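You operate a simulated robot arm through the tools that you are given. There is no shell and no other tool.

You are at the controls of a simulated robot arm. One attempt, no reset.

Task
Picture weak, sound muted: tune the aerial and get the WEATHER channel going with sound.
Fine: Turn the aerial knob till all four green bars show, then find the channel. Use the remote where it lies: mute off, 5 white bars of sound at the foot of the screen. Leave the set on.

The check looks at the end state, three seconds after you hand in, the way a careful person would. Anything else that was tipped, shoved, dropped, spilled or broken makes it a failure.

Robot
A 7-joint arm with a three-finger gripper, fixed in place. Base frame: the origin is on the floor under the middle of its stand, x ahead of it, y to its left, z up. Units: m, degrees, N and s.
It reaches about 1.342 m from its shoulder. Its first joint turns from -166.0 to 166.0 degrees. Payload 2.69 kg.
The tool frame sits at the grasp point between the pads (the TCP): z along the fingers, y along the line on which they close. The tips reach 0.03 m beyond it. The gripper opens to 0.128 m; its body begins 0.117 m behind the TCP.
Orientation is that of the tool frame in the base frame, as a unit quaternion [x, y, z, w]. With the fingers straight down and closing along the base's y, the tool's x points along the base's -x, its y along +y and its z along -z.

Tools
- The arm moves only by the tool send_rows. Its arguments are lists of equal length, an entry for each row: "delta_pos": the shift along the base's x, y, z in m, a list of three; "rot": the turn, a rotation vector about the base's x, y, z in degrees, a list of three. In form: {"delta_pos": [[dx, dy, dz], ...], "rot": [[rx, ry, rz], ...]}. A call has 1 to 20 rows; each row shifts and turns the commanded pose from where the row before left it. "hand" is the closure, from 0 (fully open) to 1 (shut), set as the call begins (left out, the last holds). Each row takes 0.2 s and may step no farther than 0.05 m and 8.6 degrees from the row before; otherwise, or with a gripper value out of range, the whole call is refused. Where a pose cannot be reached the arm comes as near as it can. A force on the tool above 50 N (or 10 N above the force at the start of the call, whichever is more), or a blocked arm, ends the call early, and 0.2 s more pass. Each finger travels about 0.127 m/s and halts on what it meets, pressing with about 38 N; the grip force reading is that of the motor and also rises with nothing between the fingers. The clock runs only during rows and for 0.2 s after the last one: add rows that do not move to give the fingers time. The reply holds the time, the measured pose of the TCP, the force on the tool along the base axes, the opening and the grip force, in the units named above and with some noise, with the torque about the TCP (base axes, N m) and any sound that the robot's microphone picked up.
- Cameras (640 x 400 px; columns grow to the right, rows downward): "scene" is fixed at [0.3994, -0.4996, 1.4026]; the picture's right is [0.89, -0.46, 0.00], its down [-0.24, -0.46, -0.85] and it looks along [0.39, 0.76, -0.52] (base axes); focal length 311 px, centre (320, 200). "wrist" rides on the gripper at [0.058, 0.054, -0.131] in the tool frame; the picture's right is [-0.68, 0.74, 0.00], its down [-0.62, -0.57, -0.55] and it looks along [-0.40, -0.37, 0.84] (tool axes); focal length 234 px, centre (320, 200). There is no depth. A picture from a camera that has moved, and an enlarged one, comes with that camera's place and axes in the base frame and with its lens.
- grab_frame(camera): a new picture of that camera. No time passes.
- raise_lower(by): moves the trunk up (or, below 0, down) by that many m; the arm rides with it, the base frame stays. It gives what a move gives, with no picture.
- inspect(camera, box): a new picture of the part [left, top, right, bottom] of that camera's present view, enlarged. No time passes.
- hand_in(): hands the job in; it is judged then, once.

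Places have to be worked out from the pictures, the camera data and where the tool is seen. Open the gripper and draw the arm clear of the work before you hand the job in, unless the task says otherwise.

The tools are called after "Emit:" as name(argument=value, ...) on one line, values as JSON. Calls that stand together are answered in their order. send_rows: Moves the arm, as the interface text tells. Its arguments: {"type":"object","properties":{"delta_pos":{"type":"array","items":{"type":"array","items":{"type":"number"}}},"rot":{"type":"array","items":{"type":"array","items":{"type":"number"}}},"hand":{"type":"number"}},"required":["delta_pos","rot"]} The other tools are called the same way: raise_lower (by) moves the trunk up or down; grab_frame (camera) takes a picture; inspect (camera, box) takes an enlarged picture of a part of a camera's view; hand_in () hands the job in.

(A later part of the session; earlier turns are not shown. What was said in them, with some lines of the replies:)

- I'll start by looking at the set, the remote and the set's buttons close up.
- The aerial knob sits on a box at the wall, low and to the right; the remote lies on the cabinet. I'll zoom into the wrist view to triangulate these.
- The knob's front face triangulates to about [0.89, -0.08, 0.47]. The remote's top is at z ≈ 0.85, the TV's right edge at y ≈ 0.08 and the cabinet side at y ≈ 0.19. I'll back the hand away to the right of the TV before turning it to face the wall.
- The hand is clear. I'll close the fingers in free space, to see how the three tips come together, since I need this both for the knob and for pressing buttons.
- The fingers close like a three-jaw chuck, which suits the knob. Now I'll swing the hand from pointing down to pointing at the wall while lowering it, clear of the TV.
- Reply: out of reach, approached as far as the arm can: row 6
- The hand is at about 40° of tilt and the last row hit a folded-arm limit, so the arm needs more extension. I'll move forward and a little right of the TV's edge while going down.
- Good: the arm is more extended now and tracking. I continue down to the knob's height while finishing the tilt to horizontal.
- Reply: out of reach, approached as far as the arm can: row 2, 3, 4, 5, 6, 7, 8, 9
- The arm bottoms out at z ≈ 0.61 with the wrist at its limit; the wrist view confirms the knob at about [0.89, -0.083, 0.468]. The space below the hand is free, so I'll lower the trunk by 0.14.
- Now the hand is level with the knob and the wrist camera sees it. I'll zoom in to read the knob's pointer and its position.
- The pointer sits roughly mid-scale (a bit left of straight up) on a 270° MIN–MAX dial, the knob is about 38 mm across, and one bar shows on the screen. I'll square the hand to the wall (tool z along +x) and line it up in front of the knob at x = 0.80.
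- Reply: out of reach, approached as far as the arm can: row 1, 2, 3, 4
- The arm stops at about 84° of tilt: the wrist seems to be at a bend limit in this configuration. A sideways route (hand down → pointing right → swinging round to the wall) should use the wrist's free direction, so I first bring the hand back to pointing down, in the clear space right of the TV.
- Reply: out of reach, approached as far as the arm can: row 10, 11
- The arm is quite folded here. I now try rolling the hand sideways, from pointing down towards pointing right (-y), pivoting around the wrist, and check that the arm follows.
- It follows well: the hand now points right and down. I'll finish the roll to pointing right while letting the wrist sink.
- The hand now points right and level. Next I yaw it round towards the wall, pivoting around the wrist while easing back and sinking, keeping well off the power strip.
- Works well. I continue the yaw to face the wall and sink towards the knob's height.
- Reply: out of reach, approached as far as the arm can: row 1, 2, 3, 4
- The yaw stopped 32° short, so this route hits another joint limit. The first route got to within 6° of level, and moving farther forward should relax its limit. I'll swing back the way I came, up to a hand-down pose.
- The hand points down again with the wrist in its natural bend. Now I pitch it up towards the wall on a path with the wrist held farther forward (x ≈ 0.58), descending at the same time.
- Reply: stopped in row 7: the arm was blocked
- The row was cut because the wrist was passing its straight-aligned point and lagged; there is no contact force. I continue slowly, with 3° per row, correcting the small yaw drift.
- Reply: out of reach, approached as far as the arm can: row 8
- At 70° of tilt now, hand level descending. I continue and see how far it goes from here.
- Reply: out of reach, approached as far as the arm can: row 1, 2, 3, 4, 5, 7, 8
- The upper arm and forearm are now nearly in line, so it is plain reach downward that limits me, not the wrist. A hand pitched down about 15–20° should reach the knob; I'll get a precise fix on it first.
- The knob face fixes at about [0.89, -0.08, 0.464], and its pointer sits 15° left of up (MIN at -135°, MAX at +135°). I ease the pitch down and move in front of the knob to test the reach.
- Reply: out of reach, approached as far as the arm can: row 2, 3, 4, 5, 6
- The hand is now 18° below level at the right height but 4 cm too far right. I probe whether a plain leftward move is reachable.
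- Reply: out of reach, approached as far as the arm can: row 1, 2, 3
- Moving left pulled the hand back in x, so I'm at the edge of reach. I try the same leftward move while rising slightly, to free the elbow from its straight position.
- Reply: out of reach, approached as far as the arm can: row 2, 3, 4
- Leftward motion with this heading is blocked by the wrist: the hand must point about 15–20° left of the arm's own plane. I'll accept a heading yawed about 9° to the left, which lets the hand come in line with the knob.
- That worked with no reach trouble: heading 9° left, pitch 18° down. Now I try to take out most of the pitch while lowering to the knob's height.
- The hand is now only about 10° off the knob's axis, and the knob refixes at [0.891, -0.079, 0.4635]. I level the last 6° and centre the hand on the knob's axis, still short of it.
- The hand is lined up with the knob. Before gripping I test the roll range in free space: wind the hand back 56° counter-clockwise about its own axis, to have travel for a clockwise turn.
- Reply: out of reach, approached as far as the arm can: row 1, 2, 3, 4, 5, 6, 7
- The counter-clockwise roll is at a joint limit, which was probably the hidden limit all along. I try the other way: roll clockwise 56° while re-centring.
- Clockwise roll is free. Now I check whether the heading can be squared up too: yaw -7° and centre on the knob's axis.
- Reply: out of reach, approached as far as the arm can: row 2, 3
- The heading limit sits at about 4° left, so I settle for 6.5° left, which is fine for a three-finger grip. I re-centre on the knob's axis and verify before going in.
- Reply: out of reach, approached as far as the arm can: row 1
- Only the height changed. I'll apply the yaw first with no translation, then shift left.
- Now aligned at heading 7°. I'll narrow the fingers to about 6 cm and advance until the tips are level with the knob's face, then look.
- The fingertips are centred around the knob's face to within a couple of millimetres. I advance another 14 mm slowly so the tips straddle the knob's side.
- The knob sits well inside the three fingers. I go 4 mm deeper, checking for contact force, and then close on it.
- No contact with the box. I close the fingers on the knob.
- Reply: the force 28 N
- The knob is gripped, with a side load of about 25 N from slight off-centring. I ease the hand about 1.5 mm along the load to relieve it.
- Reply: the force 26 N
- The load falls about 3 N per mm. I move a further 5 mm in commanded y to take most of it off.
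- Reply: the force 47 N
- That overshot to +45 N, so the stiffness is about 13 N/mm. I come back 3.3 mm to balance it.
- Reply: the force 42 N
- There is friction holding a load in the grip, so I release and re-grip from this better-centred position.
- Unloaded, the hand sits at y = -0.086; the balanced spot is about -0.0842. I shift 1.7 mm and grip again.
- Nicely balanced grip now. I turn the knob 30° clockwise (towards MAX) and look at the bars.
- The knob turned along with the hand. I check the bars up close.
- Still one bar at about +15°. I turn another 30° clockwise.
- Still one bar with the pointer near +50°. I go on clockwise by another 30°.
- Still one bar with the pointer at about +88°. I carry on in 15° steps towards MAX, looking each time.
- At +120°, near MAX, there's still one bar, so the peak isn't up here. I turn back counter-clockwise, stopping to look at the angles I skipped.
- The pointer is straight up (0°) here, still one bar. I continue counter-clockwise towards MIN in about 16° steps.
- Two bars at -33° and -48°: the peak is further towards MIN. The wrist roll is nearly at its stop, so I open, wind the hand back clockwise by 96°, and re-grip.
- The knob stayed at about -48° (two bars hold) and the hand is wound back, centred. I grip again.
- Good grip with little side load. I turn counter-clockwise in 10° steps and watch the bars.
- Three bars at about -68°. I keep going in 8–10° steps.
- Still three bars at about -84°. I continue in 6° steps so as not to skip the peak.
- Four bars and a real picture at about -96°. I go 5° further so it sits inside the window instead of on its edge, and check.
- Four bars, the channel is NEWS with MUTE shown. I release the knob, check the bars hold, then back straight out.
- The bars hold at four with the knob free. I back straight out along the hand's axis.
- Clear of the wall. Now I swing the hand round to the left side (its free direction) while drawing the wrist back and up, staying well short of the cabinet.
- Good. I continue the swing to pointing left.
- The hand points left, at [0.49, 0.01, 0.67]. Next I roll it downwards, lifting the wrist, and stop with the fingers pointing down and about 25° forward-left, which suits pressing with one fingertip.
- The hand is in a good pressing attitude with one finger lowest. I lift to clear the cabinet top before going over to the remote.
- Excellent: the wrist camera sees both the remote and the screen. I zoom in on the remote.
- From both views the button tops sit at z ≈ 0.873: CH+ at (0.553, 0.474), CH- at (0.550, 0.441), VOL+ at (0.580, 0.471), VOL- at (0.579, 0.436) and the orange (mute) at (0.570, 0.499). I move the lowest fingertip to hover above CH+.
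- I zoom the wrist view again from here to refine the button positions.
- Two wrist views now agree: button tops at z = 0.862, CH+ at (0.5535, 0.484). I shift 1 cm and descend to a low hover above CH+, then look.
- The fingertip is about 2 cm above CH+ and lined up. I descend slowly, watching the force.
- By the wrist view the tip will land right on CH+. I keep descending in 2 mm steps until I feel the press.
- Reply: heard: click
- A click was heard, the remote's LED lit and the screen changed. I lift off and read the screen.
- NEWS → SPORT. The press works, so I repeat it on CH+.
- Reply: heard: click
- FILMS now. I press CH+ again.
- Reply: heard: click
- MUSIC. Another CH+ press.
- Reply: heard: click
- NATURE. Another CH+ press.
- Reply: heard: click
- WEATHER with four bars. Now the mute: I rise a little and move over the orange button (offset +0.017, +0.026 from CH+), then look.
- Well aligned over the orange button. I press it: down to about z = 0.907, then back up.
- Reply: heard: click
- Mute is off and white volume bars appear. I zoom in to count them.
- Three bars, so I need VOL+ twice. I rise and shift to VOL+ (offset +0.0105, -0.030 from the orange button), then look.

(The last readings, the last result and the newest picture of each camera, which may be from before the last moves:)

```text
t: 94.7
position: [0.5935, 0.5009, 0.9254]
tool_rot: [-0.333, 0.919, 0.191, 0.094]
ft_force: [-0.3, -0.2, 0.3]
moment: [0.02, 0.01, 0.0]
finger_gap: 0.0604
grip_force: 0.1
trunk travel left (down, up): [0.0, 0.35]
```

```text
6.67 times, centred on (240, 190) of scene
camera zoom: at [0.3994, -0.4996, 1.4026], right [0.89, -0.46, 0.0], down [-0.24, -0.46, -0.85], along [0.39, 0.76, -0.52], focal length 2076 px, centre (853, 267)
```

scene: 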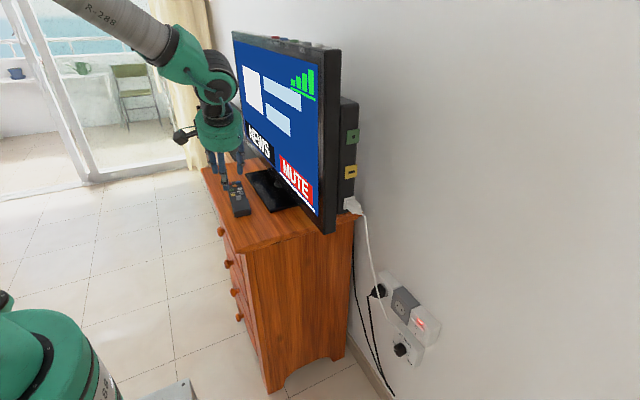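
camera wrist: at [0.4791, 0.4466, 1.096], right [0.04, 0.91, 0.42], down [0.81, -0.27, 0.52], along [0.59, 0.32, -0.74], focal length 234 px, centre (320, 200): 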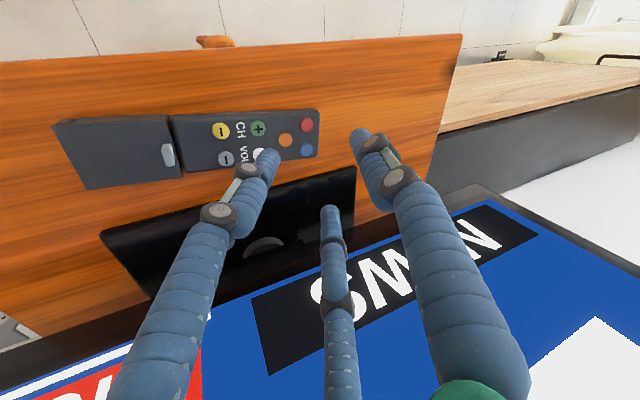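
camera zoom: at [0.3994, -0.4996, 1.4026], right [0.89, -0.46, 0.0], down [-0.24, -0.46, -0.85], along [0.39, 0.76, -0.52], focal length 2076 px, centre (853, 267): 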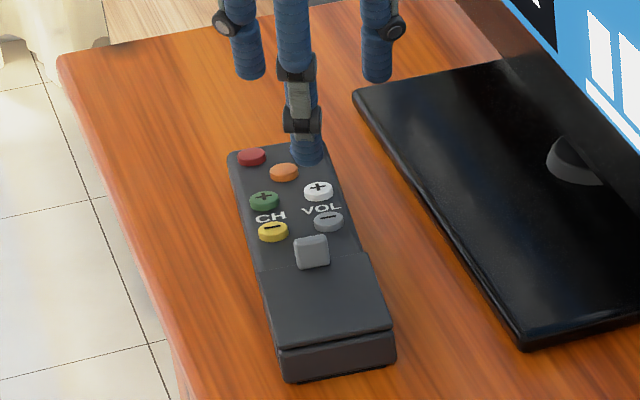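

Lined up over VOL+ (a 2 mm nudge in y). I press once.

Emit:
send_rows(delta_pos=[[0, 0.002, -0.004], [0, 0, -0.004], [0, 0, -0.004], [0, 0, -0.003], [0, 0, -0.003], [0, 0, 0], [0, 0, 0.004], [0, 0, 0.004]], rot=[[0, 0, 0], [0, 0, 0], [0, 0, 0], [0, 0, 0], [0, 0, 0], [0, 0, 0], [0, 0, 0], [0, 0, 0]])

Emit:
inspect(camera="scene", box=[270, 150, 330, 215])

```text
t: 96.5
position: [0.5936, 0.5041, 0.9155]
tool_rot: [-0.334, 0.918, 0.192, 0.095]
ft_force: [-0.8, -0.4, -0.7]
moment: [0.0, -0.01, 0.0]
finger_gap: 0.0603
grip_force: 0.1
trunk travel left (down, up): [0.0, 0.35]
heard: click
```

```text
6.15 times, centred on (300, 182) of scene
camera zoom: at [0.3994, -0.4996, 1.4026], right [0.89, -0.46, 0.0], down [-0.24, -0.46, -0.85], along [0.39, 0.76, -0.52], focal length 1916 px, centre (443, 308)
```

zoom: 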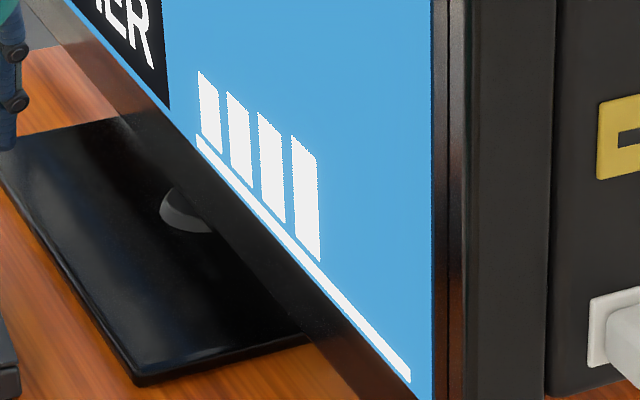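

Four bars of sound. One more VOL+ press.

Emit:
send_rows(delta_pos=[[0, 0, -0.004], [0, 0, -0.004], [0, 0, 0], [0, 0, 0.004], [0, 0, 0.004]], rot=[[0, 0, 0], [0, 0, 0], [0, 0, 0], [0, 0, 0], [0, 0, 0]])

Emit:
inspect(camera="scene", box=[270, 150, 330, 215])

Emit:
inspect(camera="scene", box=[220, 30, 350, 240])

```text
t: 97.7
position: [0.5921, 0.5048, 0.9151]
tool_rot: [-0.333, 0.918, 0.191, 0.095]
ft_force: [0.0, -0.4, 0.3]
moment: [-0.02, -0.01, -0.01]
finger_gap: 0.0603
grip_force: 0.2
trunk travel left (down, up): [0.0, 0.35]
heard: click
```

```text
6.15 times, centred on (300, 182) of scene
camera zoom: at [0.3994, -0.4996, 1.4026], right [0.89, -0.46, 0.0], down [-0.24, -0.46, -0.85], along [0.39, 0.76, -0.52], focal length 1916 px, centre (443, 308)
```

zoom: 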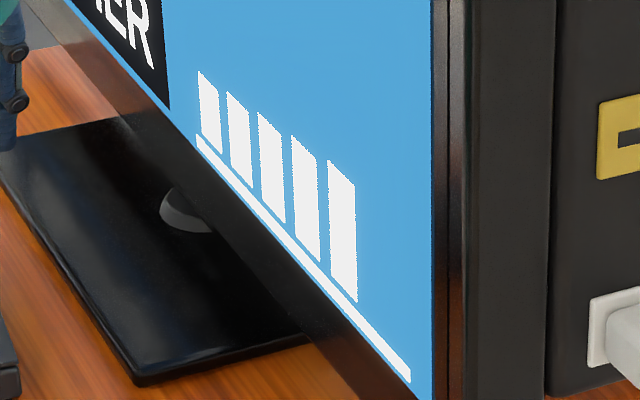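

```text
1.90 times, centred on (285, 135) of scene
camera zoom: at [0.3994, -0.4996, 1.4026], right [0.89, -0.46, 0.0], down [-0.24, -0.46, -0.85], along [0.39, 0.76, -0.52], focal length 593 px, centre (387, 324)
```

zoom: 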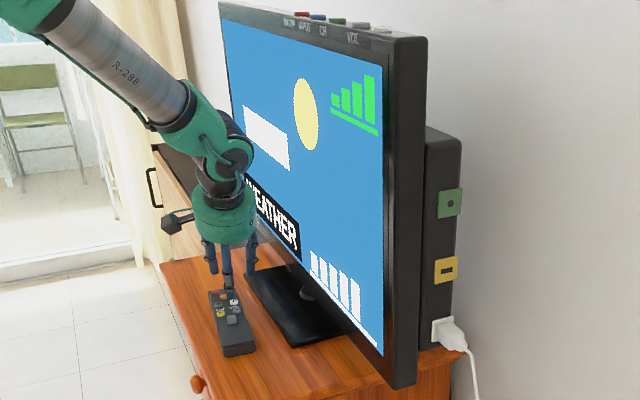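

Five white bars, WEATHER, four green bars, mute off. Now I lift straight up and draw the arm back clear of the set.

Emit:
send_rows(delta_pos=[[0, 0, 0.02], [0, 0, 0.03], [-0.005, 0, 0.04], [-0.01, -0.01, 0.04], [-0.02, -0.03, 0.02], [-0.02, -0.04, 0.0], [-0.02, -0.04, 0], [-0.01, -0.04, 0], [0, -0.04, 0], [0, -0.04, 0], [0, -0.04, 0]], rot=[[0, 0, 0], [0, 0, 0], [0, 0, 0], [0, 0, 0], [0, 0, 0], [0, 0, 0], [0, 0, 0], [0, 0, 0], [0, 0, 0], [0, 0, 0], [0, 0, 0]])

Emit:
send_rows(delta_pos=[[-0.01, -0.04, 0], [0, -0.04, 0], [0, -0.04, 0], [0, -0.04, 0], [0, 0, 0]], rot=[[0, 0, 0], [0, 0, 0], [0, 0, 0], [0, 0, 0], [0, 0, 0]], hand=0)

Emit:
grab_frame(camera="scene")

Emit:
grab_frame(camera="wrist")

```text
t: 100.0
position: [0.5054, 0.224, 1.0646]
tool_rot: [-0.334, 0.918, 0.192, 0.094]
ft_force: [0.7, 0.4, -0.3]
moment: [-0.05, 0.0, -0.01]
finger_gap: 0.0604
grip_force: 0.1
trunk travel left (down, up): [0.0, 0.35]
```

```text
t: 101.2
position: [0.497, 0.0641, 1.0655]
tool_rot: [-0.333, 0.918, 0.191, 0.094]
ft_force: [-0.1, -0.1, 0.2]
moment: [-0.01, 0.0, 0.0]
finger_gap: 0.128
grip_force: 0.0
trunk travel left (down, up): [0.0, 0.35]
```

```text
taken
```

scene: 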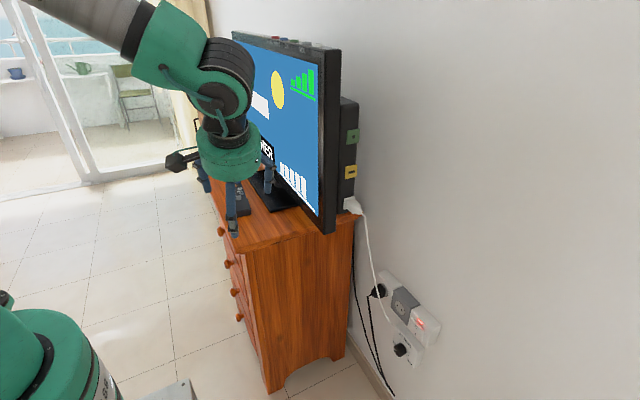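

```text
taken
camera wrist: at [0.4096, 0.0134, 1.1823], right [0.04, 0.91, 0.42], down [0.81, -0.27, 0.52], along [0.59, 0.32, -0.75], focal length 234 px, centre (320, 200)
```

wrist: 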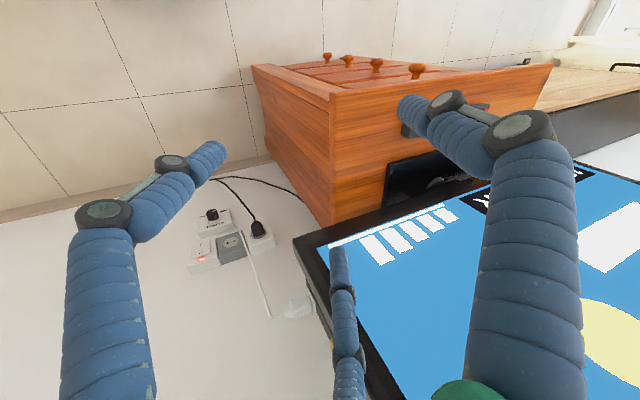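

The gripper is open and away from the remote. I draw a bit further right and back, so the whole screen and the remote can be seen, for a last check.

Emit:
send_rows(delta_pos=[[0, -0.04, 0.0], [0, -0.04, 0.0], [0, -0.04, 0], [0, -0.04, 0], [0, -0.04, 0]], rot=[[0, 0, 0], [0, 0, 0], [0, 0, 0], [0, 0, 0], [0, 0, 0]])

Emit:
grab_frame(camera="scene")

Emit:
inspect(camera="scene", box=[220, 30, 350, 240])

Emit:
grab_frame(camera="wrist")

```text
t: 102.5
position: [0.4963, -0.1343, 1.0642]
tool_rot: [-0.333, 0.918, 0.192, 0.094]
ft_force: [0.5, 0.6, 0.9]
moment: [-0.05, 0.03, -0.01]
finger_gap: 0.1282
grip_force: 0.1
trunk travel left (down, up): [0.0, 0.35]
```

```text
taken
```

scene: 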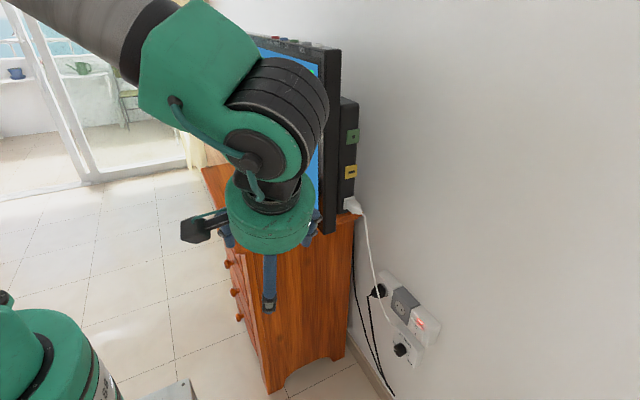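

```text
1.90 times, centred on (285, 135) of scene
camera zoom: at [0.3994, -0.4996, 1.4026], right [0.89, -0.46, 0.0], down [-0.24, -0.46, -0.85], along [0.39, 0.76, -0.52], focal length 593 px, centre (387, 324)
```

zoom: 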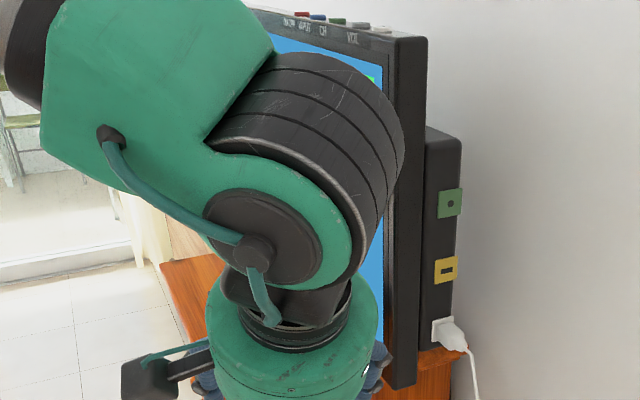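

```text
taken
camera wrist: at [0.4102, -0.1843, 1.1804], right [0.04, 0.91, 0.42], down [0.81, -0.27, 0.52], along [0.59, 0.32, -0.75], focal length 234 px, centre (320, 200)
```

wrist: 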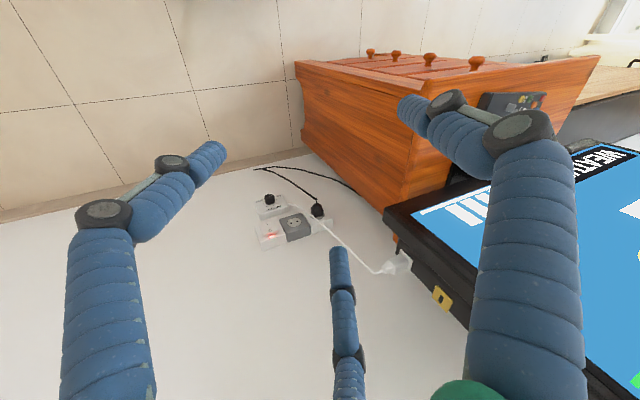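

The arm now blocks the fixed camera's view of the screen. I move it back towards its stand for the final look.

Emit:
send_rows(delta_pos=[[-0.03, 0.03, 0.01], [-0.03, 0.03, 0.01], [-0.03, 0.03, 0.01], [-0.03, 0.03, 0.01]], rot=[[0, 0, 0], [0, 0, 0], [0, 0, 0], [0, 0, 0]])

Emit:
grab_frame(camera="scene")

Emit:
inspect(camera="scene", box=[220, 30, 350, 240])

```text
t: 103.5
position: [0.3793, -0.015, 1.1033]
tool_rot: [-0.333, 0.918, 0.191, 0.094]
ft_force: [1.0, -0.7, 0.0]
moment: [0.04, 0.06, 0.05]
finger_gap: 0.1279
grip_force: 0.1
trunk travel left (down, up): [0.0, 0.35]
```

```text
taken
```

scene: 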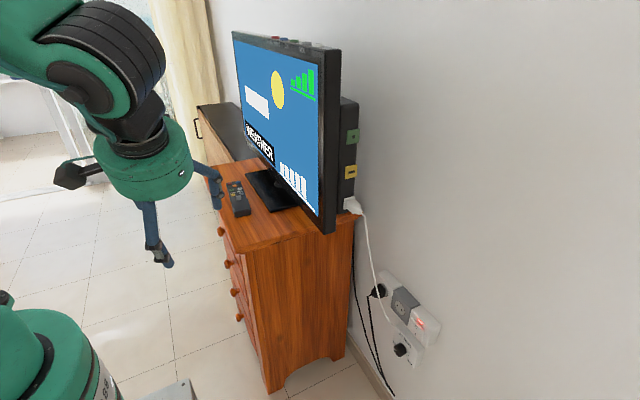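

```text
1.90 times, centred on (285, 135) of scene
camera zoom: at [0.3994, -0.4996, 1.4026], right [0.89, -0.46, 0.0], down [-0.24, -0.46, -0.85], along [0.39, 0.76, -0.52], focal length 593 px, centre (387, 324)
```

zoom: 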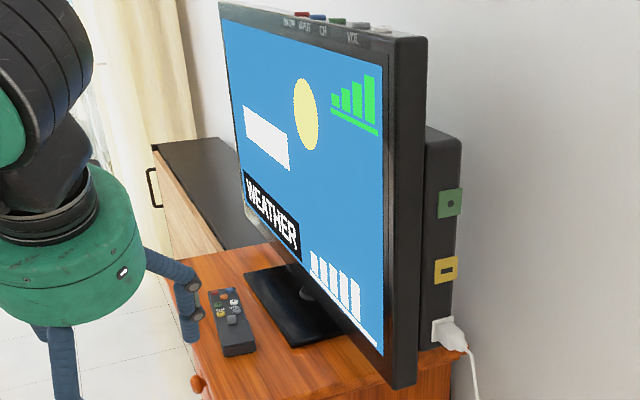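

Final check: WEATHER is on, four green bars, no MUTE, five white sound bars, and the remote lies where it was. The gripper is open and the arm is clear, so I hand in.

Emit:
hand_in()

```text
The job is handed in.
```

The TV is on the WEATHER channel with the sound on, and I've handed the job in. The last picture before handing in showed:

- **Aerial:** all four green bars, with the knob turned well towards MIN, about 100° left of straight up.
- **Channel:** WEATHER, five CH+ presses on from NEWS.
- **Sound:** mute off and five white bars at the foot of the screen. There were three after unmuting, so I pressed VOL+ twice.
- **Everything else:** the set is still on and the remote is where it lay. I saw nothing tipped or moved. The arm is clear with the gripper open.
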